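You operate a simulated robot arm through the tools that you are given. There is no shell and no other tool. Be economical: measure what you need, move in short steps, check, and stop when the job is done.

You run a simulated robot arm. Do the job below in one go: nothing can be reset, and whatever is moved stays where it is left.

Task
Sand the grey off both cedar blocks and lay them back on the felt mat.
Fine: one at a time in the wooden holder; put the sanding block back. What is to be rubbed or washed off counts as gone when no trace of it is left.
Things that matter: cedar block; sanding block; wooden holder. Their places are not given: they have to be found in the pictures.

The check looks at the end state, three seconds after you hand in, the way a careful person would. Anything else that was tipped, shoved, dropped, spilled or broken makes it a failure.

Robot
A 6-joint arm with a two-finger parallel gripper, fixed in place. Base frame: the origin is at the foot of the arm, x ahead of it, y to its left, z up; the work surface is at about z = 0.82. Lengths are in m, angles in degrees, forces in N, time in s.
With the tool pointing down near the work surface it reaches from about 0.24 to 0.64 m from the base axis. Its first joint turns from -66.0 to 66.0 degrees. Payload 2.7 kg.
The tool frame sits at the grasp point between the pads (the TCP): z along the fingers, y along the line on which they close. The tips reach 0.023 m beyond it. The gripper opens to 0.094 m. The fingers are 0.038 m wide and 0.01 m thick; the gripper's body (0.054 by 0.096 m) begins 0.039 m behind the TCP.
Orientation is told as [roll, pitch, yaw] about the base's x, y, z axes, in that order, counted from this pose: with the fingers straight down and closing along the base's y, the tool's x points along the base's -x, its y along +y and its z along -z.

Tools
- The arm moves only by the tool move_arm. Its argument "increments" is a list that holds one entry, the list of rows, each a list of 7 numbers: the shift along the tool's x, y, z in units of 20 mm (1.0 is 20 mm), then the turn, a rotation vector about the tool's x, y, z in units of 4 degrees (1.0 is 4 degrees), then the closure, from 0 (fully open) to 1 (shut). In form: [[[tx, ty, tz, ax, ay, az, gripper], ...]]. A call has 1 to 8 rows; each row shifts and turns the commanded pose from where the row before left it, along the tool's axes as they then stand. A call with a number of a shift or a turn outside -1 to 1 is refused whole. A row lasts 0.2 s, in which the tool goes at most 0.05 m and 8.6 degrees; a call with a longer step from one row to the next is refused whole, and so is a gripper value outside its range. A pose out of reach is approached as far as the arm can. The call stops where the force on the tool passes 40 N (or 10 N more than at its start, if that is more) or the arm is blocked; 0.2 s more then pass. The fingers move at their own pace (about 0.045 m/s each) and stop on an object; they squeeze with about 31 N. The grip force told is the motor's: it shows also when the fingers shut on nothing. Time passes only in rows, and 0.2 s behind the last, so rows that do not move let the fingers close. The reply holds the time, the measured pose of the TCP, the force on the tool along the base axes, the opening and the grip force, in the units named above and with some noise, with the torque about the TCP (base axes, N m) and any sound that the robot's microphone picked up.
- Cameras (640 x 400 px; columns grow to the right, rows downward): "scene" is fixed at [0.0897, -0.4473, 1.4105]; the picture's right is [0.66, -0.75, 0.00], its down [-0.43, -0.38, -0.82] and it looks along [0.62, 0.54, -0.57] (base axes); focal length 372 px, centre (320, 200). "wrist" rides on the gripper at [0.086, 0.016, -0.074] in the tool frame; the picture's right is [-0.18, 0.98, 0.00], its down [-0.58, -0.11, -0.81] and it looks along [-0.79, -0.15, 0.59] (tool axes); focal length 243 px, centre (320, 200).
- camera(camera): a new picture of that camera. The clock stands still meanwhile.
- locate(camera, pixels): for up to 12 pixels [column, row] of the newest picture of that camera ("zoom" is the newest enlarged one), the place [x, y, z] in the base frame of the surface seen there, good to about 0.002 m, but the place of the scene camera against the robot may be out by one fixed shift of up to 0.012 m in any direction. The clock stands still meanwhile.
- close_up(camera, box): a new picture of the part [left, top, right, bottom] of that camera's present view, enlarged. The clock stands still meanwhile.
- sign_off(): hands the job in; it is judged then, once.

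Go step by step. Measure first, check grasps and placings, and put right what went wrong. The budget is 80 turns and 38 pictures, counting those below and the enlarged ones. Unless the task says otherwise, let go and move clear before handing in, and close with one line.

The tools are called as a command line: name --argument value ..., lists and objects as JSON in quotes. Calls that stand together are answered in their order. move_arm: Moves the arm, as the interface text tells. Its arguments: {"type":"object","properties":{"increments":{"type":"array","items":{"type":"array","items":{"type":"array","items":{"type":"number"}}}}},"required":["increments"]} The other tools are called the same way: camera (camera) takes a picture; locate (camera, pixels) gives the place of the surface under pixels of a picture; close_up (camera, box) takes an enlarged picture of a part of a camera's view; sign_off () hands the job in.

At the start:

```text
time_s: 0.0
tool_pos: [0.3373, -0.0704, 1.1536]
ee_rot: [0.1, 0.0, 0.1]
contact_force: [0.3, -0.8, 0.3]
moment: [-0.02, 0.0, -0.03]
gripper_width: 0.094
finger_force: 0.1
```

scene: 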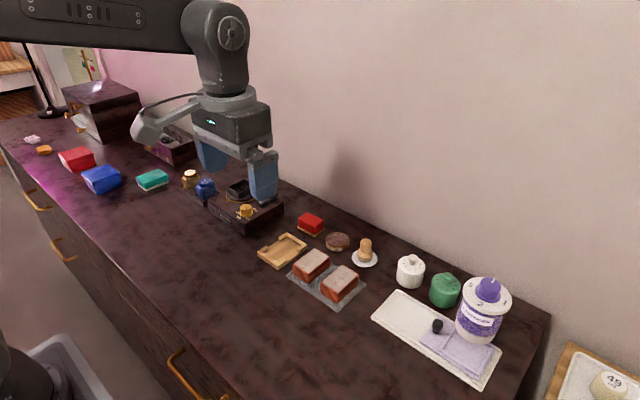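
wrist: 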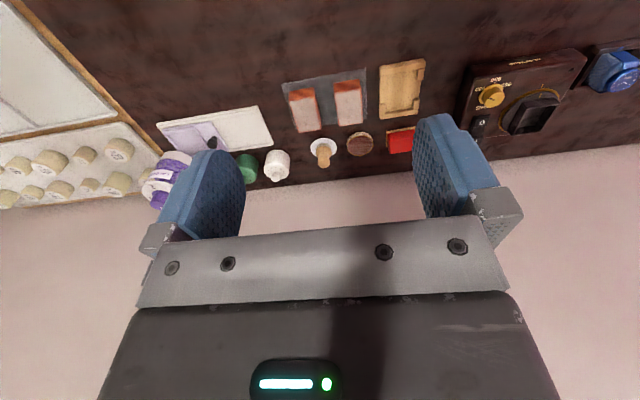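

The scene shows two cedar blocks on a grey felt mat near (312,265) and (340,284), a wooden holder at (282,250), and a red block at (310,224) that may be the sanding block. I'll enlarge that area.

close_up --camera "scene" --box '[240, 200, 400, 310]'

close_up --camera "wrist" --box '[270, 50, 450, 170]'

```text
3.64 times, centred on (320, 255) of scene
```

zoom: 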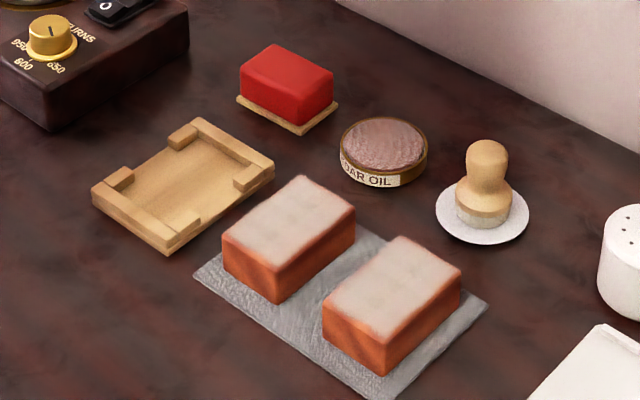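

```text
3.33 times, centred on (360, 110) of wrist
```

zoom: 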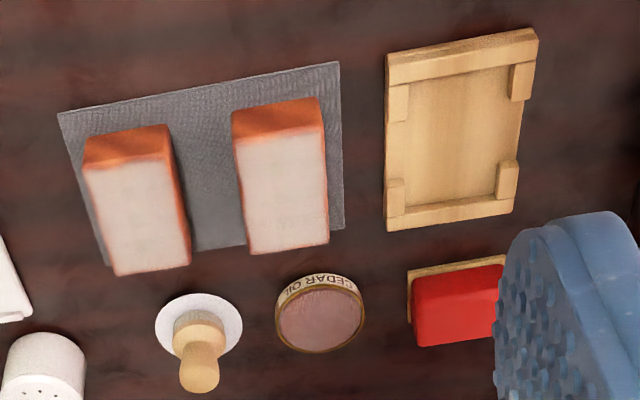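

The red block with the sandpaper-coloured base at zoom (470,300) is the sanding block; the holder has end rails and corner lips. I'll measure points in the wrist zoom.

locate --camera "zoom" --pixels '[[239, 147], [322, 136], [327, 240], [252, 251], [88, 172], [168, 157], [187, 262], [118, 272], [455, 130], [465, 52], [447, 222], [455, 310]]'

locate --camera "zoom" --pixels '[[390, 58], [535, 32], [512, 210], [390, 226], [398, 100], [520, 80], [507, 178], [395, 195], [410, 290], [500, 260], [420, 342], [490, 335]]'

```text
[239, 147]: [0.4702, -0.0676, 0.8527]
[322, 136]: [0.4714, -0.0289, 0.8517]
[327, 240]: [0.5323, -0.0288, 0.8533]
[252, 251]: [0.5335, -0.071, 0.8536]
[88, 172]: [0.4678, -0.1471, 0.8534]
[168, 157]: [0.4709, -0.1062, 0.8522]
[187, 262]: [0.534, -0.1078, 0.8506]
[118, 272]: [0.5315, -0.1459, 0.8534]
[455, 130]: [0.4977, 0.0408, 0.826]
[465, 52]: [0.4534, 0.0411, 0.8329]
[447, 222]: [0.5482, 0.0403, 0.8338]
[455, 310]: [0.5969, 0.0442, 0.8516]
```

```text
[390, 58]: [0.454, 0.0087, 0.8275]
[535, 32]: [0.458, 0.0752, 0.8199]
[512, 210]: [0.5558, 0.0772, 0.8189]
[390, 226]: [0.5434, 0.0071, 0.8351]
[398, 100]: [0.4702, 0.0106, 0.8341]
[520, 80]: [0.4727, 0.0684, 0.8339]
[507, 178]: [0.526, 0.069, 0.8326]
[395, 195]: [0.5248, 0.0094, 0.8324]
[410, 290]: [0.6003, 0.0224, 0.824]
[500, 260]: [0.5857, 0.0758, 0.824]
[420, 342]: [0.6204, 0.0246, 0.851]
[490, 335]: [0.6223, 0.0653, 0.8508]
```

Blocks are about 66 × 44 × 31 mm at (0.501,-0.049) and (0.501,-0.127), the holder is centred near (0.50,0.04) and the sanding block near (0.605,0.045). I'll go closer for a finer wrist view.

move_arm --increments '[[[0.31, 0.83, 0.87, 0, 0, 0, 0], [0.31, 0.83, 0.87, 0, 0, 0, 0], [0.31, 0.83, 0.87, 0, 0, 0, 0], [0.31, 0.83, 0.87, 0, 0, 0, 0], [0.31, 0.83, 0.87, 0, 0, 0, 0], [0.31, 0.83, 0.87, 0, 0, 0, 0]]]'

camera --camera "wrist"

```text
time_s: 1.4
tool_pos: [0.3006, 0.0303, 1.0486]
ee_rot: [0.0, 0.0, 0.0]
contact_force: [0.5, 0.5, 0.1]
moment: [-0.01, -0.03, 0.0]
gripper_width: 0.0939
finger_force: 0.0
```

```text
33 pictures are left
```

wrist: 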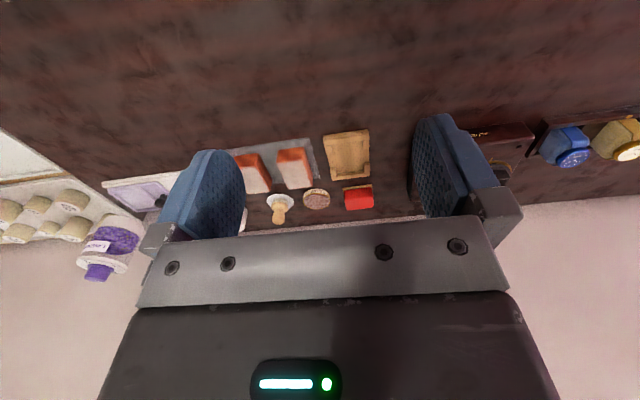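

close_up --camera "wrist" --box '[280, 120, 400, 220]'

```text
4.00 times, centred on (340, 170) of wrist
```

zoom: 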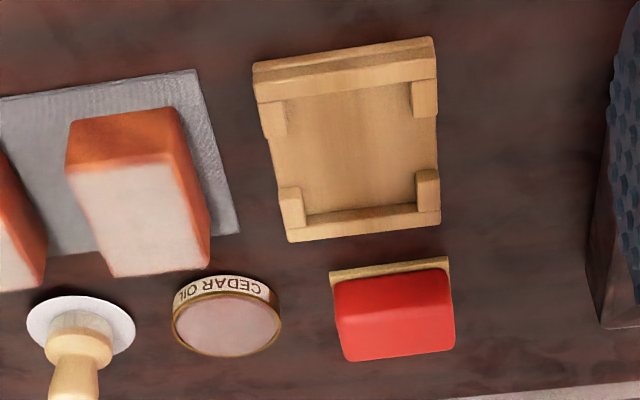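

This view shows the holder's inner pocket (lips at zoom (275,120), (424,98), (291,210), (427,190)) and the sanding block around (395,310). I'll locate pocket edges and sanding block edges.

locate --camera "zoom" --pixels '[[285, 118], [412, 98], [303, 210], [417, 190], [350, 94], [360, 209], [281, 134], [281, 188], [435, 116], [435, 172], [360, 90], [355, 219]]'

locate --camera "zoom" --pixels '[[332, 278], [446, 262], [338, 305], [448, 288], [350, 358], [452, 346], [345, 330], [400, 275], [400, 330], [280, 310], [235, 320], [360, 150]]'

```text
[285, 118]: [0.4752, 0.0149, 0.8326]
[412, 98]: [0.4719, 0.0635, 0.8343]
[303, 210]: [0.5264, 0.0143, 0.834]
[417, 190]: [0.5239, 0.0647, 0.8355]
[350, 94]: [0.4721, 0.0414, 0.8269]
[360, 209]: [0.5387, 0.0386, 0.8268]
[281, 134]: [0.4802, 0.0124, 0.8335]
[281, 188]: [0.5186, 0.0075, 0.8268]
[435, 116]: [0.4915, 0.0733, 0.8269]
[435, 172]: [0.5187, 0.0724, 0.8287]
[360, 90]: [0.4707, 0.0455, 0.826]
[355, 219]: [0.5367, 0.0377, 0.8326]
```

```text
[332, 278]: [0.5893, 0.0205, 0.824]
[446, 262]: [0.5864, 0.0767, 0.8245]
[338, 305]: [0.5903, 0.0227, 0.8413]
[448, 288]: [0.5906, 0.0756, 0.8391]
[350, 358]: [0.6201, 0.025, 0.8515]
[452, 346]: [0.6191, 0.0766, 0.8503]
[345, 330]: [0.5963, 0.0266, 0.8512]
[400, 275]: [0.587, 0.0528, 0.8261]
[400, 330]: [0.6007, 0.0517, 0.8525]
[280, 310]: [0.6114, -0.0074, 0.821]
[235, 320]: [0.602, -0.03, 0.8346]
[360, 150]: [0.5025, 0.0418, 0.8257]
```

Pocket centre is about (0.5005, 0.040), floor 0.826; sanding block centre about (0.606, 0.0487), top 0.852. I'll move above the first cedar block with the fingers partly open (0.07) to clear the other one.

move_arm --increments '[[[-0.95, -0.37, 0.6, 0, 0, 0, 0.255], [-0.95, -0.37, 0.6, 0, 0, 0, 0.255], [-0.95, -0.37, 0.6, 0, 0, 0, 0.255], [-0.95, -0.37, 0.6, 0, 0, 0, 0.255], [-0.95, -0.37, 0.6, 0, 0, 0, 0.255], [-0.95, -0.37, 0.6, 0, 0, 0, 0.255], [-0.95, -0.37, 0.6, 0, 0, 0, 0.255], [-0.95, -0.37, 0.6, 0, 0, 0, 0.255]]]'

move_arm --increments '[[[-0.8, -0.33, 0.5, 0, 0, 0, 0.255], [-0.8, -0.33, 0.5, 0, 0, 0, 0.255], [-0.82, -0.345, 0.63, 0, 0, 0, 0.255], [0, 0, 0, 0, 0, 0, 0.255], [0, 0, 0, 0, 0, 0, 0.255]]]'

close_up --camera "scene" --box '[240, 190, 400, 310]'

```text
time_s: 3.2
tool_pos: [0.4542, -0.0311, 0.954]
ee_rot: [0.0, 0.0, 0.0]
contact_force: [-1.1, 0.2, 0.1]
moment: [0.01, 0.03, -0.02]
gripper_width: 0.0701
finger_force: 0.1
```

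```text
time_s: 4.4
tool_pos: [0.5023, -0.0491, 0.9219]
ee_rot: [0.0, 0.1, -0.1]
contact_force: [0.1, -0.4, -0.2]
moment: [0.0, -0.01, 0.0]
gripper_width: 0.0696
finger_force: 0.0
```

```text
3.33 times, centred on (320, 250) of scene
```

zoom: 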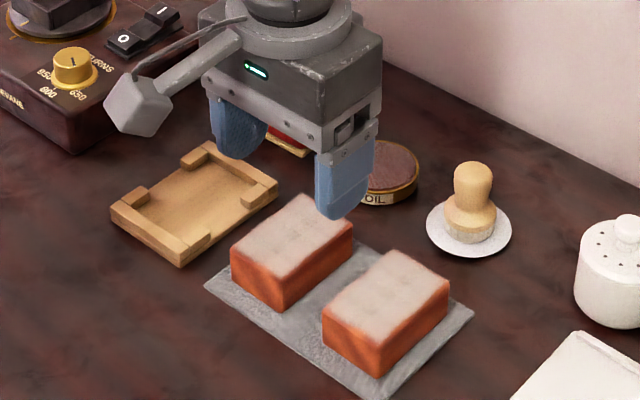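

The gripper is above the block and aligned. I'll descend to z≈0.859 and close.

move_arm --increments '[[[0.06, 0, 0.8, 0, 0, 0, 0.255], [0, 0, 0.8, 0, 0, 0, 0.255], [0, 0, 0.8, 0, 0, 0, 0.255], [0, 0, 0.74, 0, 0, 0, 0.255], [0, 0, 0, 0, 0, 0, 0.255], [0, 0, 0, 0, 0, 0, 0.7], [0, 0, 0, 0, 0, 0, 0.7], [0, 0, 0, 0, 0, 0, 0.7]]]'

camera --camera "wrist"

```text
time_s: 6.2
tool_pos: [0.5021, -0.0505, 0.8587]
ee_rot: [0.1, 0.0, 0.0]
contact_force: [0.2, 0.0, 0.0]
moment: [0.0, -0.04, 0.04]
gripper_width: 0.0439
finger_force: 31.3
```

```text
30 pictures are left
```

wrist: 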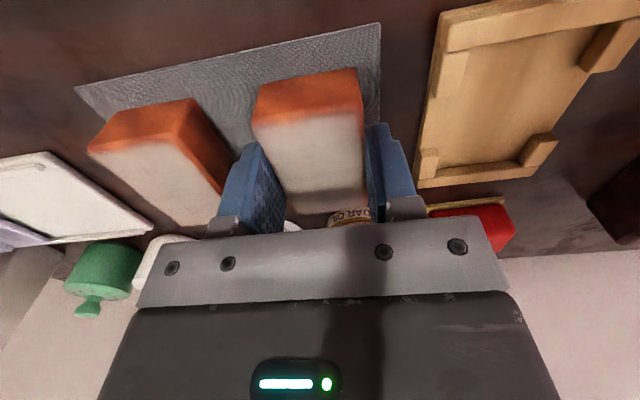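

The block is gripped (0.0439 wide). I'll measure its near edge against the TCP and the holder's pocket from this closer view.

locate --camera "wrist" --pixels '[[258, 122], [360, 110], [310, 90], [464, 95], [445, 45], [448, 15], [583, 65], [437, 160], [524, 150], [480, 168], [530, 36], [480, 178]]'

close_up --camera "wrist" --box '[400, 0, 640, 200]'

```text
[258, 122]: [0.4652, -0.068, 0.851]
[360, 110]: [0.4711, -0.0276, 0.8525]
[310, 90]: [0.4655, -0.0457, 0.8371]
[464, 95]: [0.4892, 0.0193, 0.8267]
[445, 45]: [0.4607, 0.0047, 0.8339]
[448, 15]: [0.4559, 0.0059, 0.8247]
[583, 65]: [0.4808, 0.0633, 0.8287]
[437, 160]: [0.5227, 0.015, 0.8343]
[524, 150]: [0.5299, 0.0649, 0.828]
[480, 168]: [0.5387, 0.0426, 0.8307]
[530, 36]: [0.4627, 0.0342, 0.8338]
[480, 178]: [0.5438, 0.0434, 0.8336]
```

```text
2.00 times, centred on (520, 100) of wrist
```

zoom: 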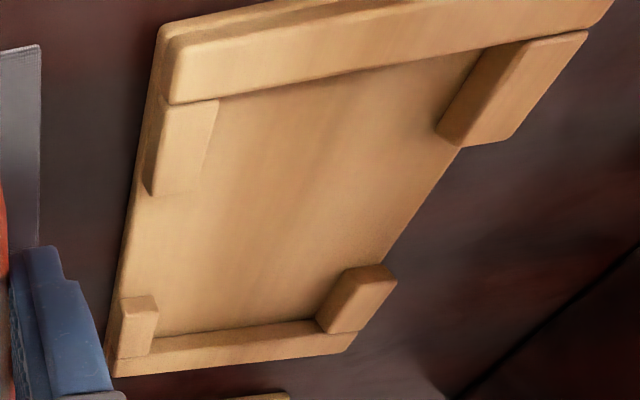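

I'll locate the rail and lip inner edges in this zoom.

locate --camera "zoom" --pixels '[[330, 74], [440, 52], [400, 40], [214, 110], [200, 165], [158, 310], [152, 345], [470, 70], [442, 115], [335, 285], [322, 315], [240, 332]]'

```text
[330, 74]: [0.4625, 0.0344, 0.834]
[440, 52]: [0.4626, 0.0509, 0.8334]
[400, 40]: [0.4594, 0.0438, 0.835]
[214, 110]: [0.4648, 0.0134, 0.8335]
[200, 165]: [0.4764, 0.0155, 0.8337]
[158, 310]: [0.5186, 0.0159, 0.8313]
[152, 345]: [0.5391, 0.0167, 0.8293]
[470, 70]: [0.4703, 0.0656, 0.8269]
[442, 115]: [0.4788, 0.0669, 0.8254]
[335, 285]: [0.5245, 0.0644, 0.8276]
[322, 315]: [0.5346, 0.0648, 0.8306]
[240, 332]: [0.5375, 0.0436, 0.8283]
```

The pocket is x 0.4635–0.538, y 0.016–0.0645, centred at (0.501,0.040); the block centre is about 1 mm nearer than the TCP. I'll lift and carry it over the holder.

move_arm --increments '[[[0, 0, -0.9, 0, 0, 0, 0.7], [0, 0, -0.9, 0, 0, 0, 0.7], [0, 0.9, 0, 0, 0, 0, 0.7], [0, 0.9, 0, 0, 0, 0, 0.7], [0, 0.9, 0, 0, 0, 0, 0.7], [0, 0.9, 0, 0, 0, 0, 0.7], [0, 0.925, 0, 0, 0, 0, 0.7], [0, 0, 0, 0, 0, 0, 0.7]]]'

camera --camera "wrist"

```text
time_s: 8.0
tool_pos: [0.501, 0.0398, 0.8942]
ee_rot: [-0.1, 0.0, 0.0]
contact_force: [0.6, 0.0, 0.8]
moment: [-0.03, 0.01, 0.04]
gripper_width: 0.0438
finger_force: 30.5
```

```text
28 pictures are left
```

wrist: 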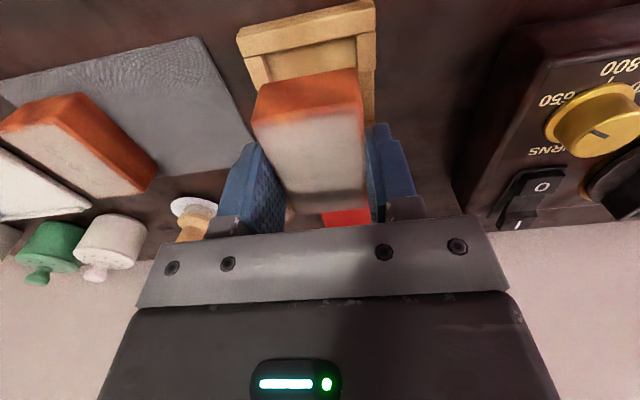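

The block hangs above the holder. I'll check its near and side edges relative to the pocket.

locate --camera "wrist" --pixels '[[308, 85], [285, 92], [340, 80], [258, 120], [357, 110], [264, 88], [356, 72], [300, 45], [250, 62], [370, 55], [310, 50], [256, 105]]'

```text
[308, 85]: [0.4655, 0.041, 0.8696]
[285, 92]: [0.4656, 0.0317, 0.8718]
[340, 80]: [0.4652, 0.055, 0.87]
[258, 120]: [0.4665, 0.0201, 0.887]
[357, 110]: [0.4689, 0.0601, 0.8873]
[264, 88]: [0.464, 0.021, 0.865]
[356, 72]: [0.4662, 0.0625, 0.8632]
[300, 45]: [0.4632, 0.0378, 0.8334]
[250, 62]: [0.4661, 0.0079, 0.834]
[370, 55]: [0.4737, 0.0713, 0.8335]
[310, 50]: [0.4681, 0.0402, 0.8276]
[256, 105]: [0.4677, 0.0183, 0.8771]
```

Alignment is good (near face 0.4654 against the rail at 0.463). Lowering into the pocket.

move_arm --increments '[[[0, 0, 0.6, 0, 0, 0, 0.7], [0, 0, 0.4, 0, 0, 0, 0.7], [0, 0, 0.2, 0, 0, 0, 0.7], [0, 0, 0.15, 0, 0, 0, 0.7], [0, 0, 0.1, 0, 0, 0, 0.7], [0, 0, 0.1, 0, 0, 0, 0.7], [0, 0, 0, 0, 0, 0, 0.7]]]'

```text
time_s: 9.6
tool_pos: [0.5, 0.0395, 0.8624]
ee_rot: [-0.1, 0.0, 0.0]
contact_force: [-0.7, 0.2, -1.6]
moment: [-0.02, -0.01, 0.01]
gripper_width: 0.0437
finger_force: 30.9
```

It went down to 0.8624 with almost no force. I'll look whether it is seated.

camera --camera "wrist"

locate --camera "wrist" --pixels '[[258, 122], [357, 112], [310, 110], [300, 135]]'

```text
27 pictures are left
```

wrist: 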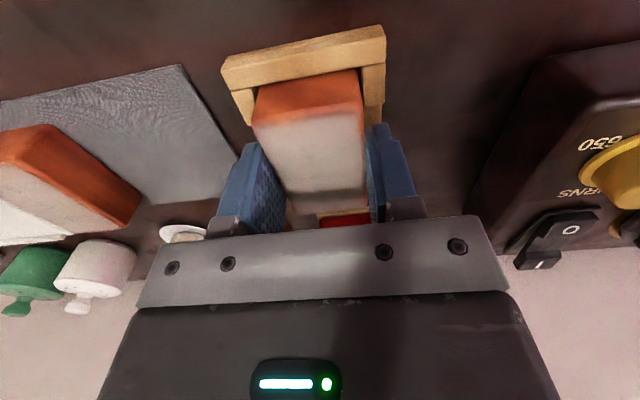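

```text
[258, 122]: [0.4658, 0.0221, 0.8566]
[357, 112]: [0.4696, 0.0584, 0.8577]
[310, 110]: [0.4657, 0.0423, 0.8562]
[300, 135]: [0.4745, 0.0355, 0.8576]
```

The block is inside the rails with its top at 0.8575, so seated. I'll press down slightly, open, and rise toward the sanding block.

move_arm --increments '[[[0, 0, 0.05, 0, 0, 0, 0.7], [0, 0, 0.05, 0, 0, 0, 0.7], [0, 0, 0, 0, 0, 0, 0.21], [0, 0, 0, 0, 0, 0, 0.21], [0, 0, 0, 0, 0, 0, 0.21], [0, 0, -0.8, 0, 0, 0, 0.21], [0, 0, -0.9, 0, 0, 0, 0.21], [0, 0, -0.9, 0, 0, 0, 0.21]]]'

camera --camera "wrist"

```text
time_s: 11.4
tool_pos: [0.4998, 0.0393, 0.9134]
ee_rot: [-0.1, 0.0, 0.0]
contact_force: [-0.3, 0.2, -0.2]
moment: [0.01, -0.01, 0.02]
gripper_width: 0.0742
finger_force: 0.0
```

```text
26 pictures are left
```

wrist: 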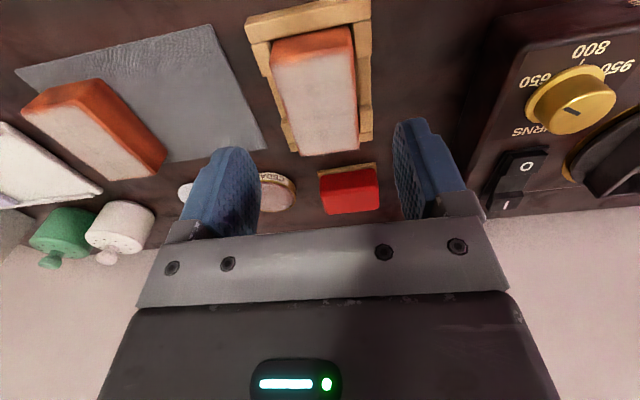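

The block sits in the holder, squarely. I'll take the sanding block's edges at (320–380,165–212) and the tin from this picture.

locate --camera "wrist" --pixels '[[321, 178], [375, 170], [323, 196], [378, 190], [329, 212], [376, 208], [350, 182], [350, 200], [293, 195], [350, 175], [285, 180], [352, 210]]'

close_up --camera "scene" --box '[270, 190, 390, 265]'

```text
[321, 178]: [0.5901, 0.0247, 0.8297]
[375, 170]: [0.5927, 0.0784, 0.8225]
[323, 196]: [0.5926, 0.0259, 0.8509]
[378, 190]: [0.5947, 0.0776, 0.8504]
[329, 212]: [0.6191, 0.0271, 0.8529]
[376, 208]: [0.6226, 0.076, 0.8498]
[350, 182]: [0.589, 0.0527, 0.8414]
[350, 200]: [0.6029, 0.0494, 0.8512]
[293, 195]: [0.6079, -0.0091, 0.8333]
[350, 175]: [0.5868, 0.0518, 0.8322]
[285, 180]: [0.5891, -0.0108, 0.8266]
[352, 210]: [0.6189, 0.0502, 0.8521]
```

```text
5.33 times, centred on (330, 228) of scene
```

zoom: 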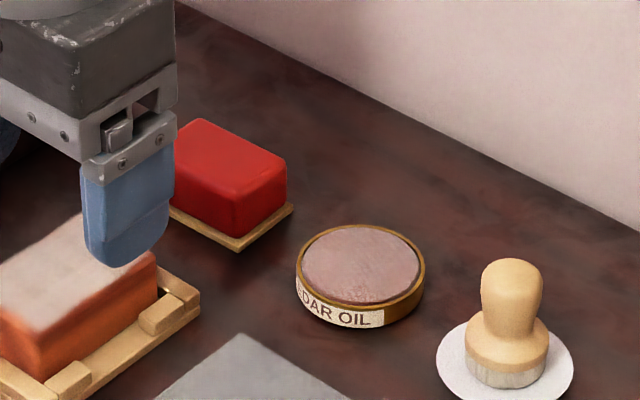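

The sanding block's centre is about (0.606,0.050), with the red body 0.829–0.852. I'll go over it and down to z≈0.856 (tips at 0.833).

move_arm --increments '[[[-0.9, 0.09, 0, 0, 0, 0, 0.21], [-0.9, 0.09, 0, 0, 0, 0, 0.21], [-0.9, 0.09, 0, 0, 0, 0, 0.21], [-0.9, 0.09, 0, 0, 0, 0, 0.21], [-0.9, 0.09, 0, 0, 0, 0, 0.21], [-0.8, 0.08, 0, 0, 0, 0, 0.21], [0, 0, 0.5, 0, 0, 0, 0.21], [0, 0, 0, 0, 0, 0, 0.21]]]'

camera --camera "wrist"

close_up --camera "scene" --box '[270, 170, 390, 265]'

```text
time_s: 13.2
tool_pos: [0.6056, 0.0532, 0.9029]
ee_rot: [0.0, 0.0, -0.1]
contact_force: [-0.3, -0.1, 0.2]
moment: [-0.04, 0.0, 0.01]
gripper_width: 0.0741
finger_force: 0.0
```

```text
24 pictures are left
```

wrist: 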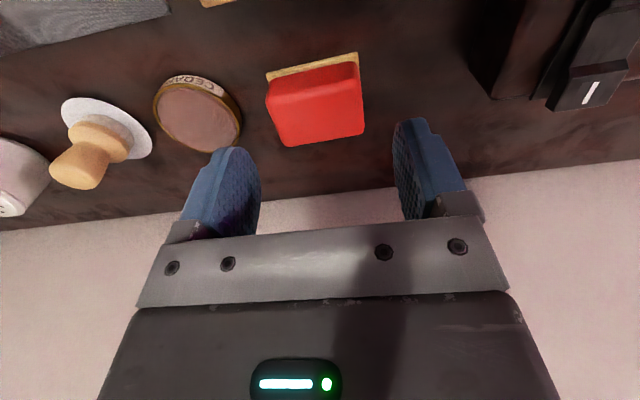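

```text
4.21 times, centred on (330, 218) of scene
```

zoom: 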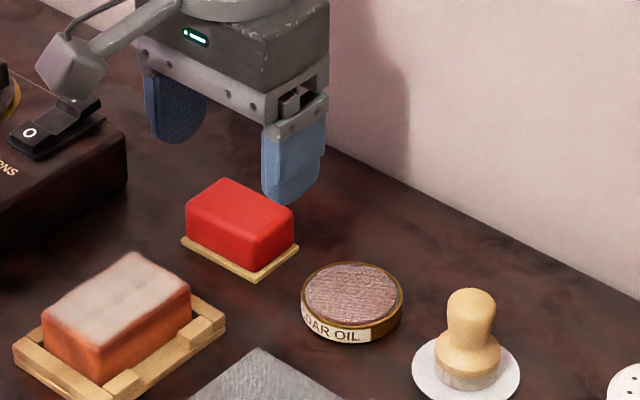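

locate --camera "wrist" --pixels '[[268, 95], [357, 70], [270, 105], [358, 86], [285, 143], [362, 132], [267, 74], [357, 56], [240, 120], [315, 85]]'

```text
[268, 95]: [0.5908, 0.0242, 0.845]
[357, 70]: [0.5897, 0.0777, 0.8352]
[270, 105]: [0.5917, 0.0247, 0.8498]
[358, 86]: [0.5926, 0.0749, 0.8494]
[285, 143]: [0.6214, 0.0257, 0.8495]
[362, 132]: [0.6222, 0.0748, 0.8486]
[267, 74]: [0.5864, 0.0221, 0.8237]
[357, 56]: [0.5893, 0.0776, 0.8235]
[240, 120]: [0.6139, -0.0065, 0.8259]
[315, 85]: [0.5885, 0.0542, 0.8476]
```

Centre y is 0.0503; I'll shift 2.5 mm right, descend and close.

move_arm --increments '[[[0, -0.13, 0.5, 0, 0, 0, 0.21], [0, 0, 0.6, 0, 0, 0, 0.21], [0, 0, 0.7, 0, 0, 0, 0.21], [0, 0, 0.5, 0, 0, 0, 0.21], [0, 0, 0, 0, 0, 0, 0.21], [0, 0, 0, 0, 0, 0, 0.6], [0, 0, 0, 0, 0, 0, 0.6], [0, 0, 0, 0, 0, 0, 0.6]]]'

```text
time_s: 15.0
tool_pos: [0.6072, 0.0495, 0.8587]
ee_rot: [0.0, 0.0, 0.0]
contact_force: [-1.3, 0.2, 0.5]
moment: [0.05, 0.02, -0.03]
gripper_width: 0.0572
finger_force: 30.7
```

Gripped at 0.0572; its underside is about 0.0385 below the TCP. I'll lift and bring it over the far end of the block in the holder.

move_arm --increments '[[[0, 0, -0.8, 0, 0, 0, 0.6], [0, 0, -0.9, 0, 0, 0, 0.6], [0, 0, -0.9, 0, 0, 0, 0.6], [0.9, -0.11, -0.1, 0, 0, 0, 0.6], [0.9, -0.11, 0, 0, 0, 0, 0.6], [0.9, -0.12, 0, 0, 0, 0, 0.6], [0.9, -0.12, 0, 0, 0, 0, 0.6], [0.25, 0, 0, 0, 0, 0, 0.6]]]'

close_up --camera "scene" --box '[240, 180, 360, 280]'

```text
time_s: 16.8
tool_pos: [0.5282, 0.0391, 0.9105]
ee_rot: [0.1, 0.0, 0.0]
contact_force: [-0.1, 0.1, -1.4]
moment: [-0.01, -0.01, 0.03]
gripper_width: 0.0571
finger_force: 30.7
```

```text
4.00 times, centred on (300, 230) of scene
```

zoom: 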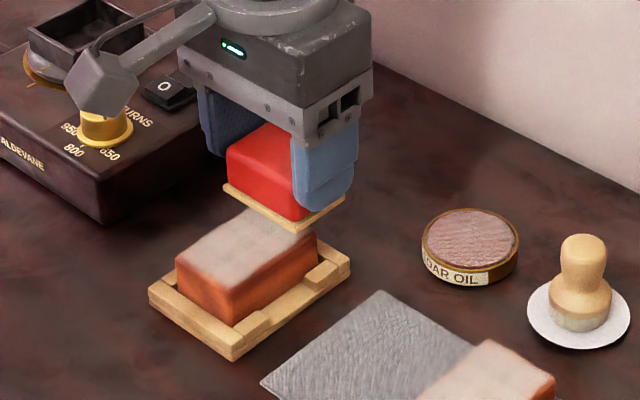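

The pad hangs level just above the block. I'll lower it in small steps until light contact.

move_arm --increments '[[[0.4, 0.05, 0.4, 0, 0, 0, 0.6], [0, 0, 0.15, 0, 0, 0, 0.6], [0, 0, 0.1, 0, 0, 0, 0.6], [0, 0, 0.1, 0, 0, 0, 0.6], [0, 0, 0, 0, 0, 0, 0.6]]]'

```text
time_s: 18.0
tool_pos: [0.5219, 0.0401, 0.8958]
ee_rot: [0.0, 0.0, 0.1]
contact_force: [-0.3, 0.9, -1.0]
moment: [0.01, 0.02, -0.01]
gripper_width: 0.0572
finger_force: 31.3
```

move_arm --increments '[[[0, 0, 0.05, 0, 0, 0, 0.6], [0, 0, 0.05, 0, 0, 0, 0.6], [0, 0, 0.05, 0, 0, 0, 0.6], [0, 0, 0, 0, 0, 0, 0.6]]]'

```text
time_s: 19.0
tool_pos: [0.5207, 0.0392, 0.8933]
ee_rot: [0.0, 0.0, -0.2]
contact_force: [-0.3, 0.6, 7.9]
moment: [0.04, 0.1, -0.01]
gripper_width: 0.0573
finger_force: 31.1
```

Contact at about 8–9 N, z 0.8933. First stroke along x toward the near end, gently, then back, watching the forces.

move_arm --increments '[[[0.6, 0, 0, 0, 0, 0, 0.6], [0.6, 0, 0, 0, 0, 0, 0.6], [0.6, 0, 0, 0, 0, 0, 0.6], [0.6, 0, 0, 0, 0, 0, 0.6], [-0.6, 0, 0, 0, 0, 0, 0.6], [-0.6, 0, 0, 0, 0, 0, 0.6], [-0.6, 0, 0, 0, 0, 0, 0.6], [-0.6, 0, 0, 0, 0, 0, 0.6]]]'

close_up --camera "scene" --box '[240, 180, 360, 280]'

```text
time_s: 20.8
tool_pos: [0.5217, 0.0393, 0.8931]
ee_rot: [0.0, -0.2, 0.0]
contact_force: [-9.5, 1.2, 24.7]
moment: [0.03, 0.47, 0.02]
gripper_width: 0.0571
finger_force: 31.8
```

```text
4.00 times, centred on (300, 230) of scene
```

zoom: 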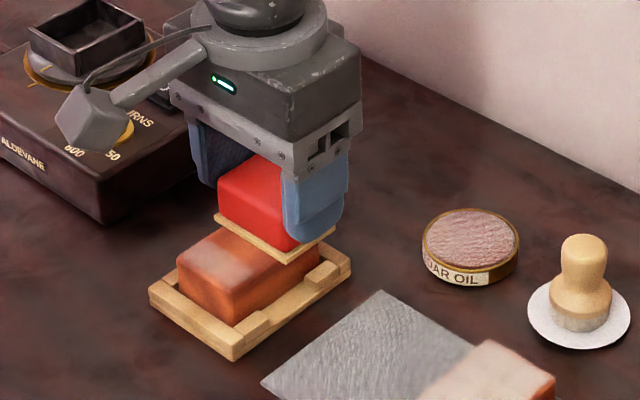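

The grey is coming off and the holder stays put; grey remains on the near half. More strokes, over the full length.

move_arm --increments '[[[-0.4, 0, -0.02, 0, 0, 0, 0.6], [0.6, 0, 0, 0, 0, 0, 0.6], [0.6, 0, 0, 0, 0, 0, 0.6], [0.6, 0, 0, 0, 0, 0, 0.6], [0.6, 0, 0, 0, 0, 0, 0.6], [0.6, 0, 0, 0, 0, 0, 0.6], [-0.6, 0, 0, 0, 0, 0, 0.6], [0.6, 0, 0, 0, 0, 0, 0.6]]]'

move_arm --increments '[[[-0.6, 0, 0, 0, 0, 0, 0.6], [-0.6, 0, 0, 0, 0, 0, 0.6], [-0.6, 0, 0, 0, 0, 0, 0.6], [-0.6, 0, 0, 0, 0, 0, 0.6], [-0.6, 0, 0, 0, 0, 0, 0.6], [0.6, 0, 0, 0, 0, 0, 0.6], [-0.6, 0, 0, 0, 0, 0, 0.6]]]'

```text
time_s: 22.6
tool_pos: [0.468, 0.0403, 0.8929]
ee_rot: [0.1, 0.0, 0.0]
contact_force: [4.0, -1.3, 10.8]
moment: [0.0, -0.28, -0.02]
gripper_width: 0.057
finger_force: 30.3
```

```text
time_s: 24.2
tool_pos: [0.5285, 0.0406, 0.8935]
ee_rot: [0.0, 0.1, 0.1]
contact_force: [-0.5, 0.9, 2.0]
moment: [0.01, 0.01, 0.02]
gripper_width: 0.0569
finger_force: 30.7
```

Pressure has eased to about 3 N at the far end. I'll press 1 mm lower and run another full pass.

move_arm --increments '[[[0, 0, 0.05, 0, 0, 0, 0.6], [0.5, 0, 0, 0, 0, 0, 0.6], [0.5, 0, 0, 0, 0, 0, 0.6], [0.5, 0, 0, 0, 0, 0, 0.6], [0.5, 0, 0, 0, 0, 0, 0.6], [0.5, 0, 0, 0, 0, 0, 0.6], [0.4, 0, 0, 0, 0, 0, 0.6]]]'

move_arm --increments '[[[-0.5, 0, 0, 0, 0, 0, 0.6], [-0.5, 0, 0, 0, 0, 0, 0.6], [-0.5, 0, 0, 0, 0, 0, 0.6], [-0.5, 0, 0, 0, 0, 0, 0.6], [-0.5, 0, 0, 0, 0, 0, 0.6], [-0.4, 0, 0, 0, 0, 0, 0.6]]]'

move_arm --increments '[[[0, 0, -0.8, 0, 0, 0, 0.6], [0, 0, -0.9, 0, 0, 0, 0.6], [-0.9, 0, -0.5, 0, 0, 0, 0.6], [-0.9, 0, 0, 0, 0, 0, 0.6], [-0.9, 0, 0, 0, 0, 0, 0.6], [-0.9, 0, 0, 0, 0, 0, 0.6]]]'

close_up --camera "scene" --box '[240, 210, 340, 280]'

```text
time_s: 25.8
tool_pos: [0.4703, 0.0408, 0.8919]
ee_rot: [0.0, 0.0, 0.1]
contact_force: [4.6, -0.4, 11.9]
moment: [-0.01, -0.26, 0.01]
gripper_width: 0.0572
finger_force: 31.3
```

```text
time_s: 27.2
tool_pos: [0.5302, 0.0393, 0.8936]
ee_rot: [0.0, -0.1, 0.0]
contact_force: [-7.3, 0.6, 21.0]
moment: [0.02, 0.44, -0.02]
gripper_width: 0.0566
finger_force: 31.1
```

```text
time_s: 28.6
tool_pos: [0.6012, 0.0412, 0.9352]
ee_rot: [0.0, 0.0, 0.0]
contact_force: [-0.3, -0.2, -0.9]
moment: [-0.03, 0.0, 0.01]
gripper_width: 0.0571
finger_force: 31.2
```

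```text
5.71 times, centred on (290, 245) of scene
```

zoom: 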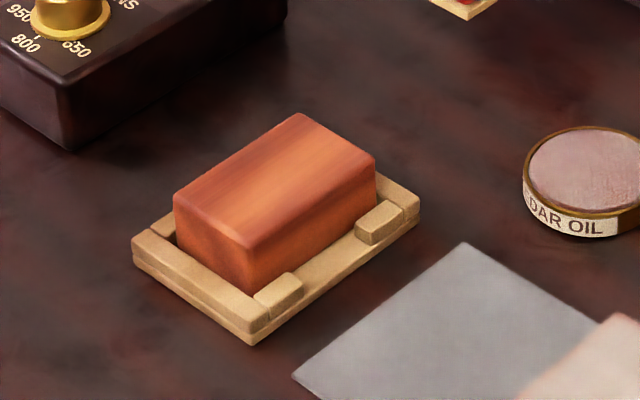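

The top is clean cedar with no grey left. Now I'll set the sanding block back at its spot (0.607, 0.0495).

move_arm --increments '[[[-0.29, 0.43, 0, 0, 0, 0, 0.6], [0, 0, 0.9, 0, 0, 0, 0.6], [0, 0, 0.9, 0, 0, 0, 0.6], [0, 0, 0.9, 0, 0, 0, 0.6], [0, 0, 0.6, 0, 0, 0, 0.6], [0, 0, 0.3, 0, 0, 0, 0.6], [0, 0, 0.1, 0, 0, 0, 0.6], [0, 0, 0, 0, 0, 0, 0.6]]]'

```text
time_s: 30.4
tool_pos: [0.6072, 0.0486, 0.8622]
ee_rot: [0.0, 0.0, 0.1]
contact_force: [0.3, 1.3, -0.9]
moment: [0.03, -0.01, 0.03]
gripper_width: 0.0569
finger_force: 30.8
```

move_arm --increments '[[[0, 0.05, 0.06, 0, 0, 0, 0.6], [0, 0, 0.06, 0, 0, 0, 0.6], [0, 0, 0.05, 0, 0, 0, 0.6], [0, 0, 0, 0, 0, 0, 0.6]]]'

```text
time_s: 31.4
tool_pos: [0.6065, 0.0502, 0.8581]
ee_rot: [0.0, -0.1, 0.0]
contact_force: [-0.2, -0.3, -0.4]
moment: [0.0, 0.05, 0.02]
gripper_width: 0.0571
finger_force: 30.4
```

Almost down; a further 1 mm step before opening.

move_arm --increments '[[[0, 0, 0.04, 0, 0, 0, 0.6], [0, 0, 0.03, 0, 0, 0, 0.6], [0, 0, 0, 0, 0, 0, 0.6]]]'

```text
time_s: 32.2
tool_pos: [0.6057, 0.0482, 0.8576]
ee_rot: [0.0, -0.1, -0.1]
contact_force: [0.0, 1.6, 0.6]
moment: [0.0, 0.0, -0.01]
gripper_width: 0.0573
finger_force: 31.4
```

Light contact. Open to 0.074 and rise.

move_arm --increments '[[[0, 0, 0.02, 0, 0, 0, 0.6], [0, 0, 0, 0, 0, 0, 0.21], [0, 0, 0, 0, 0, 0, 0.21], [0, 0, 0, 0, 0, 0, 0.21], [0, 0, -0.8, 0, 0, 0, 0.21], [0, 0, -0.9, 0, 0, 0, 0.21], [0, 0, -0.9, 0, 0, 0, 0.21], [0, 0, -0.3, 0, 0, 0, 0.21]]]'

move_arm --increments '[[[0.9, -0.08, 0, 0, 0, 0, 0.21], [0.9, -0.08, 0, 0, 0, 0, 0.21], [0.9, -0.08, 0, 0, 0, 0, 0.21], [0.9, -0.08, 0, 0, 0, 0, 0.21], [0.9, -0.08, 0, 0, 0, 0, 0.21], [0.75, -0.08, 0, 0, 0, 0, 0.21], [0, 0, 0, 0, 0, 0, 0.21]]]'

camera --camera "wrist"

```text
time_s: 34.0
tool_pos: [0.6063, 0.0501, 0.9147]
ee_rot: [0.0, -0.1, 0.1]
contact_force: [-1.0, -0.1, 0.1]
moment: [0.03, 0.02, 0.0]
gripper_width: 0.0741
finger_force: 0.1
```

```text
time_s: 35.6
tool_pos: [0.5013, 0.0392, 0.9148]
ee_rot: [0.0, -0.1, -0.1]
contact_force: [-0.4, -0.2, 0.7]
moment: [0.0, 0.01, 0.01]
gripper_width: 0.0745
finger_force: 0.0
```

```text
19 pictures are left
```

wrist: 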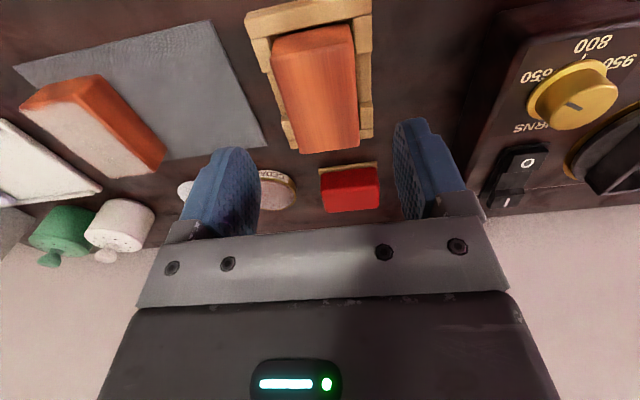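

The sanding block is back in its spot and the first block is clean from this side too. I'll descend and grip the block in the holder.

move_arm --increments '[[[0, 0.03, 0.8, 0, 0, 0, 0.21], [0, 0, 0.8, 0, 0, 0, 0.21], [0, 0, 0.6, 0, 0, 0, 0.21], [0, 0, 0.4, 0, 0, 0, 0.21], [0, 0, 0, 0, 0, 0, 0.21], [0, 0, 0, 0, 0, 0, 0.7], [0, 0, 0, 0, 0, 0, 0.7], [0, 0, 0, 0, 0, 0, 0.7]]]'

```text
time_s: 37.4
tool_pos: [0.5014, 0.0406, 0.8618]
ee_rot: [0.1, 0.0, 0.0]
contact_force: [-0.7, 0.2, -0.3]
moment: [0.0, 0.04, 0.02]
gripper_width: 0.0436
finger_force: 30.9
```

Gripped. Lift straight up and carry back over the mat spot at y = -0.050.

move_arm --increments '[[[0, 0, -0.9, 0, 0, 0, 0.7], [0, 0, -0.9, 0, 0, 0, 0.7], [0, -0.9, 0, 0, 0, 0, 0.7], [0, -0.9, 0, 0, 0, 0, 0.7], [0, -0.9, 0, 0, 0, 0, 0.7], [0, -0.9, 0, 0, 0, 0, 0.7], [0, -0.9, 0, 0, 0, 0, 0.7], [0, 0, 0, 0, 0, 0, 0.7]]]'

camera --camera "wrist"

```text
time_s: 39.2
tool_pos: [0.5021, -0.0503, 0.8989]
ee_rot: [0.0, 0.0, 0.0]
contact_force: [0.5, -0.1, -0.5]
moment: [0.02, 0.02, -0.02]
gripper_width: 0.0437
finger_force: 31.1
```

```text
18 pictures are left
```

wrist: 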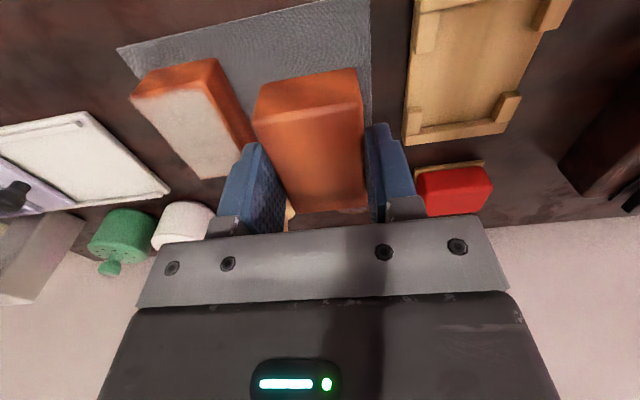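

The block is over its old place on the mat, clear of the other block. Lowering to the mat.

move_arm --increments '[[[0, 0.02, 0.8, 0, 0, 0, 0.7], [0, 0, 0.6, 0, 0, 0, 0.7], [0, 0, 0.3, 0, 0, 0, 0.7], [0, 0, 0.15, 0, 0, 0, 0.7], [0, 0, 0.08, 0, 0, 0, 0.7], [0, 0, 0.05, 0, 0, 0, 0.7], [0, 0, 0, 0, 0, 0, 0.7]]]'

```text
time_s: 40.8
tool_pos: [0.5022, -0.049, 0.8602]
ee_rot: [-0.1, 0.0, -0.1]
contact_force: [-0.9, -0.7, 4.5]
moment: [-0.01, 0.06, 0.01]
gripper_width: 0.0435
finger_force: 30.8
```

Contact on the mat at 4.5 N. Release, rise, and shift over the second block.

move_arm --increments '[[[0, 0, 0, 0, 0, 0, 0.255], [0, 0, 0, 0, 0, 0, 0.255], [0, 0, 0, 0, 0, 0, 0.255], [0, 0, -0.9, 0, 0, 0, 0.255], [0, 0, -0.9, 0, 0, 0, 0.255], [0, 0, -0.9, 0, 0, 0, 0.255], [0, -0.9, 0, 0, 0, 0, 0.255], [0, -0.9, 0, 0, 0, 0, 0.255]]]'

move_arm --increments '[[[0, -0.9, 0, 0, 0, 0, 0.255], [0, -0.9, 0, 0, 0, 0, 0.255], [0, -0.3, 0, 0, 0, 0, 0.255], [0, 0, 0, 0, 0, 0, 0.255]]]'

camera --camera "wrist"

```text
time_s: 42.6
tool_pos: [0.5044, -0.0846, 0.9128]
ee_rot: [0.1, 0.0, 0.0]
contact_force: [-0.6, -0.8, 0.4]
moment: [0.02, -0.01, -0.01]
gripper_width: 0.0704
finger_force: 0.0
```

```text
time_s: 43.6
tool_pos: [0.5025, -0.1261, 0.9121]
ee_rot: [0.1, -0.1, 0.1]
contact_force: [0.2, -0.6, -0.3]
moment: [0.0, 0.0, 0.01]
gripper_width: 0.07
finger_force: 0.2
```

```text
17 pictures are left
```

wrist: 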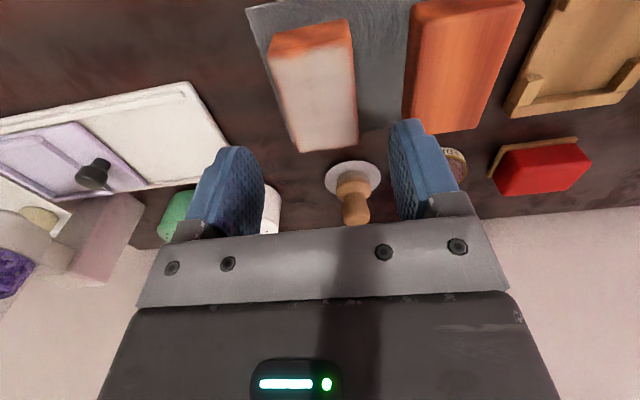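

locate --camera "wrist" --pixels '[[272, 62], [349, 46], [300, 148], [356, 145], [310, 40], [408, 70], [225, 140], [205, 95], [404, 120], [412, 35], [320, 90], [346, 222]]'

```text
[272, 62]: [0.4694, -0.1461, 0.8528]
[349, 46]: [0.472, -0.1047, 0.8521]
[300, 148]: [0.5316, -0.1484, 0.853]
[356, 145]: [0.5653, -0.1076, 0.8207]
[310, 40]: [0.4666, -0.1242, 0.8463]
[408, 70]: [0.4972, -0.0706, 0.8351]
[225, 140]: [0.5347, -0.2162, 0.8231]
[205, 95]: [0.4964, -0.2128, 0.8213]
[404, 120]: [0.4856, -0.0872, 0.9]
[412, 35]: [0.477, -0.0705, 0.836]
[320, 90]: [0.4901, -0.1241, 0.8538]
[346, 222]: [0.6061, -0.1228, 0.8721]
```

The second block is centred at y≈-0.1265 and the fingers are clear of the first block (-0.0706) and tray (-0.213). Descend and grip.

move_arm --increments '[[[0, 0, 0.8, 0, 0, 0, 0.255], [0, 0, 0.8, 0, 0, 0, 0.255], [0, 0, 0.6, 0, 0, 0, 0.255], [0, 0, 0.45, 0, 0, 0, 0.255], [0, 0, 0, 0, 0, 0, 0.255], [0, 0, 0, 0, 0, 0, 0.7], [0, 0, 0, 0, 0, 0, 0.7], [0, 0, 0, 0, 0, 0, 0.7]]]'

```text
time_s: 45.4
tool_pos: [0.5033, -0.1269, 0.8602]
ee_rot: [-0.1, 0.0, 0.0]
contact_force: [0.1, -0.5, 0.3]
moment: [-0.03, 0.0, 0.02]
gripper_width: 0.0438
finger_force: 31.4
```

Gripped. Lift 54 mm so it passes over the first block, then travel to the holder.

move_arm --increments '[[[0, 0, -0.9, 0, 0, 0, 0.7], [0, 0, -0.9, 0, 0, 0, 0.7], [0, 0, -0.95, 0, 0, 0, 0.7], [0, 0.9, 0, 0, 0, 0, 0.7], [0, 0.9, 0, 0, 0, 0, 0.7], [0, 0.9, 0, 0, 0, 0, 0.7], [0, 0.9, 0, 0, 0, 0, 0.7], [0, 0.9, 0, 0, 0, 0, 0.7]]]'

move_arm --increments '[[[0, 0.9, 0, 0, 0, 0, 0.7], [0, 0.9, 0, 0, 0, 0, 0.7], [0, 0.9, 0, 0, 0, 0, 0.7], [0, 0.9, 0, 0, 0, 0, 0.7], [0, 0.2, 0.5, 0, 0, 0, 0.7], [0, 0, 0.5, 0, 0, 0, 0.7], [0, 0, 0, 0, 0, 0, 0.7]]]'

camera --camera "wrist"

locate --camera "wrist" --pixels '[[308, 85], [285, 92], [340, 80], [258, 120], [357, 110], [264, 88], [356, 72], [300, 45], [250, 62], [370, 55]]'

```text
time_s: 47.2
tool_pos: [0.502, -0.0366, 0.9157]
ee_rot: [0.0, 0.0, -0.1]
contact_force: [0.3, -0.3, -0.6]
moment: [0.0, -0.01, 0.01]
gripper_width: 0.0434
finger_force: 30.9
```

```text
time_s: 48.8
tool_pos: [0.5008, 0.0403, 0.8953]
ee_rot: [0.0, 0.0, 0.1]
contact_force: [-0.8, -0.2, -0.9]
moment: [-0.01, 0.03, -0.02]
gripper_width: 0.0437
finger_force: 30.9
```

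```text
16 pictures are left
```

wrist: 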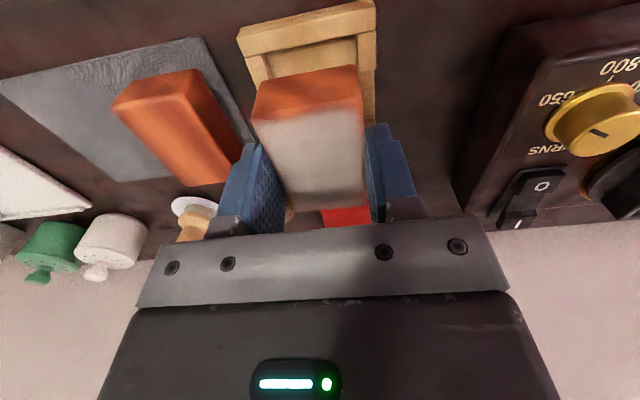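

```text
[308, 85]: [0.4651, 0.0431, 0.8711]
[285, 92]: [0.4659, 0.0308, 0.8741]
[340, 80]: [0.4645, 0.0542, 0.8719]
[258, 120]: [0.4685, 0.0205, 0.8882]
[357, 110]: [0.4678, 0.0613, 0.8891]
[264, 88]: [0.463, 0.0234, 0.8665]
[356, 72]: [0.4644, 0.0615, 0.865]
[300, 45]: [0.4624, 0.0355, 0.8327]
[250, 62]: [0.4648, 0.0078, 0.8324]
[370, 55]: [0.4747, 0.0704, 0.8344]
```

Alignment matches the first time (near face 0.465 vs rail 0.4625). Lowering into the pocket with a 0.7 mm forward tweak.

move_arm --increments '[[[-0.035, 0, 0.6, 0, 0, 0, 0.7], [0, 0, 0.4, 0, 0, 0, 0.7], [0, 0, 0.25, 0, 0, 0, 0.7], [0, 0, 0.15, 0, 0, 0, 0.7], [0, 0, 0.1, 0, 0, 0, 0.7], [0, 0, 0.1, 0, 0, 0, 0.7], [0, 0, 0, 0, 0, 0, 0.7]]]'

camera --camera "wrist"

locate --camera "wrist" --pixels '[[258, 122], [357, 112], [310, 125], [300, 135]]'

```text
time_s: 50.4
tool_pos: [0.5027, 0.0388, 0.8626]
ee_rot: [0.0, 0.0, 0.0]
contact_force: [-0.3, 0.4, -1.0]
moment: [0.0, -0.03, 0.02]
gripper_width: 0.0437
finger_force: 31.4
```

```text
15 pictures are left
```

wrist: 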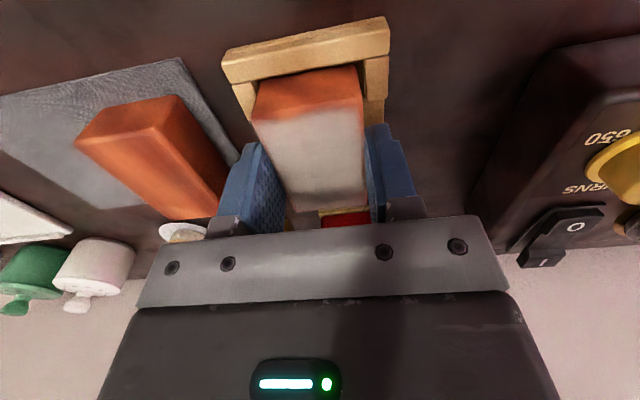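

```text
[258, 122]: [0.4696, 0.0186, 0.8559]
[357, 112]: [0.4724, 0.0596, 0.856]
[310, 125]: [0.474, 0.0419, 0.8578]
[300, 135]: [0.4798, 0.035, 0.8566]
```

It is in the pocket, top at 0.857. A last press, release, rise, and look at the sanding block.

move_arm --increments '[[[0, 0, 0.05, 0, 0, 0, 0.7], [0, 0, 0.04, 0, 0, 0, 0.7], [0, 0, 0, 0, 0, 0, 0.21], [0, 0, 0, 0, 0, 0, 0.21], [0, 0, 0, 0, 0, 0, 0.21], [0, 0, -0.8, 0, 0, 0, 0.21], [0, 0, -0.9, 0, 0, 0, 0.21], [0, 0, -0.9, 0, 0, 0, 0.21]]]'

move_arm --increments '[[[-0.9, 0.09, 0, 0, 0, 0, 0.21], [-0.9, 0.09, 0, 0, 0, 0, 0.21], [-0.9, 0.09, 0, 0, 0, 0, 0.21], [-0.9, 0.09, 0, 0, 0, 0, 0.21], [-0.9, 0.09, 0, 0, 0, 0, 0.21], [-0.7, 0.08, 0, 0, 0, 0, 0.21], [0, 0, 0.5, 0, 0, 0, 0.21], [0, 0, 0, 0, 0, 0, 0.21]]]'

camera --camera "wrist"

locate --camera "wrist" --pixels '[[270, 105], [358, 86], [285, 143], [362, 132], [267, 74], [357, 56], [240, 120], [315, 85]]'

```text
time_s: 52.2
tool_pos: [0.5028, 0.0387, 0.9153]
ee_rot: [0.0, 0.0, -0.1]
contact_force: [-0.1, -0.7, -0.8]
moment: [0.0, -0.03, -0.02]
gripper_width: 0.0744
finger_force: 0.1
```

```text
time_s: 54.0
tool_pos: [0.6079, 0.0496, 0.9036]
ee_rot: [0.0, 0.0, 0.0]
contact_force: [-0.1, -0.4, -0.9]
moment: [0.0, -0.02, -0.01]
gripper_width: 0.0744
finger_force: 0.0
```

```text
14 pictures are left
```

wrist: 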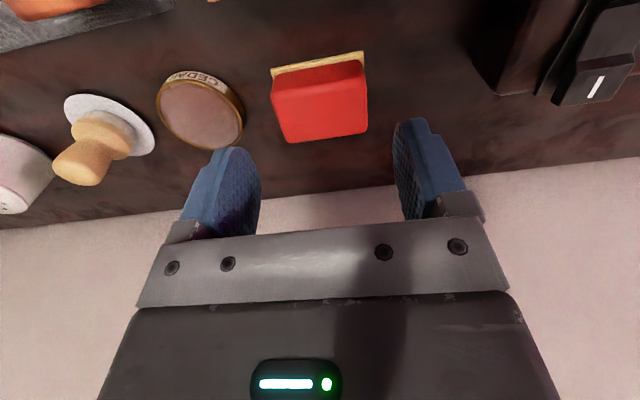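

```text
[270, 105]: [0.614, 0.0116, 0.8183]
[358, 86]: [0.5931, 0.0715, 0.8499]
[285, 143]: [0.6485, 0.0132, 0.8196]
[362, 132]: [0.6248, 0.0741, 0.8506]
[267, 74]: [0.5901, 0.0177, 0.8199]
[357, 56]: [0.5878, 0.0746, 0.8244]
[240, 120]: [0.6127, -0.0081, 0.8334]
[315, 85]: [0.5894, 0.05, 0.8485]
```

The sanding block is where I left it, centred between the pads. Descend and grip.

move_arm --increments '[[[0, 0, 0.6, 0, 0, 0, 0.21], [0, 0, 0.6, 0, 0, 0, 0.21], [0, 0, 0.6, 0, 0, 0, 0.21], [0, 0, 0.45, 0, 0, 0, 0.21], [0, 0, 0, 0, 0, 0, 0.21], [0, 0, 0, 0, 0, 0, 0.6], [0, 0, 0, 0, 0, 0, 0.6], [0, 0, 0, 0, 0, 0, 0.6]]]'

move_arm --increments '[[[0, 0, -0.8, 0, 0, 0, 0.6], [0, 0, -0.9, 0, 0, 0, 0.6], [0, 0, -0.9, 0, 0, 0, 0.6], [0.9, -0.11, 0, 0, 0, 0, 0.6], [0.9, -0.11, 0, 0, 0, 0, 0.6], [0.9, -0.12, 0, 0, 0, 0, 0.6], [0.9, -0.12, 0, 0, 0, 0, 0.6], [0.65, 0, 0, 0, 0, 0, 0.6]]]'

```text
time_s: 55.8
tool_pos: [0.6071, 0.0506, 0.8592]
ee_rot: [-0.1, 0.0, 0.0]
contact_force: [0.1, -0.2, -0.1]
moment: [-0.03, -0.04, -0.01]
gripper_width: 0.057
finger_force: 31.5
```

```text
time_s: 57.6
tool_pos: [0.5221, 0.0409, 0.9112]
ee_rot: [0.0, 0.0, 0.0]
contact_force: [-0.3, 0.3, -0.8]
moment: [-0.01, -0.01, -0.02]
gripper_width: 0.0571
finger_force: 30.9
```

Held at width 0.057, now above the block at (0.522,0.041). Lowering to contact near z≈0.894.

move_arm --increments '[[[0, 0, 0.5, 0, 0, 0, 0.6], [0, 0, 0.15, 0, 0, 0, 0.6], [0, 0, 0.1, 0, 0, 0, 0.6], [0, 0, 0.05, 0, 0, 0, 0.6], [0, 0, 0.05, 0, 0, 0, 0.6], [0, 0, 0, 0, 0, 0, 0.6]]]'

```text
time_s: 59.0
tool_pos: [0.5216, 0.0409, 0.895]
ee_rot: [0.1, 0.0, 0.0]
contact_force: [0.3, -0.4, 0.7]
moment: [-0.01, -0.02, -0.01]
gripper_width: 0.0572
finger_force: 31.7
```

move_arm --increments '[[[0, 0, 0.04, 0, 0, 0, 0.6], [0, 0, 0.03, 0, 0, 0, 0.6], [0, 0, 0, 0, 0, 0, 0.6]]]'

```text
time_s: 59.8
tool_pos: [0.5217, 0.0407, 0.8945]
ee_rot: [0.0, -0.1, 0.1]
contact_force: [-1.1, 0.0, 11.4]
moment: [-0.01, 0.12, 0.04]
gripper_width: 0.057
finger_force: 31.1
```

Contact at 11 N. Now the same full-length strokes as before.

move_arm --increments '[[[0.5, 0, 0, 0, 0, 0, 0.6], [0.5, 0, 0, 0, 0, 0, 0.6], [0.5, 0, 0, 0, 0, 0, 0.6], [0.5, 0, 0, 0, 0, 0, 0.6], [0.5, 0, 0, 0, 0, 0, 0.6], [-0.5, 0, 0, 0, 0, 0, 0.6], [0.5, 0, 0, 0, 0, 0, 0.6]]]'

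move_arm --increments '[[[-0.5, 0, 0, 0, 0, 0, 0.6], [-0.5, 0, 0, 0, 0, 0, 0.6], [-0.5, 0, 0, 0, 0, 0, 0.6], [-0.5, 0, 0, 0, 0, 0, 0.6], [-0.5, 0, 0, 0, 0, 0, 0.6], [-0.4, 0, 0, 0, 0, 0, 0.6], [0.4, 0, 0, 0, 0, 0, 0.6], [-0.4, 0, 0, 0, 0, 0, 0.6]]]'

```text
time_s: 61.4
tool_pos: [0.4735, 0.0404, 0.8934]
ee_rot: [0.1, -0.3, 0.0]
contact_force: [7.3, -0.5, 14.9]
moment: [-0.07, -0.36, 0.03]
gripper_width: 0.057
finger_force: 31.2
```

```text
time_s: 63.2
tool_pos: [0.5295, 0.0399, 0.8937]
ee_rot: [0.0, 0.0, 0.0]
contact_force: [-9.5, 0.7, 24.4]
moment: [0.02, 0.51, 0.0]
gripper_width: 0.0572
finger_force: 31.3
```

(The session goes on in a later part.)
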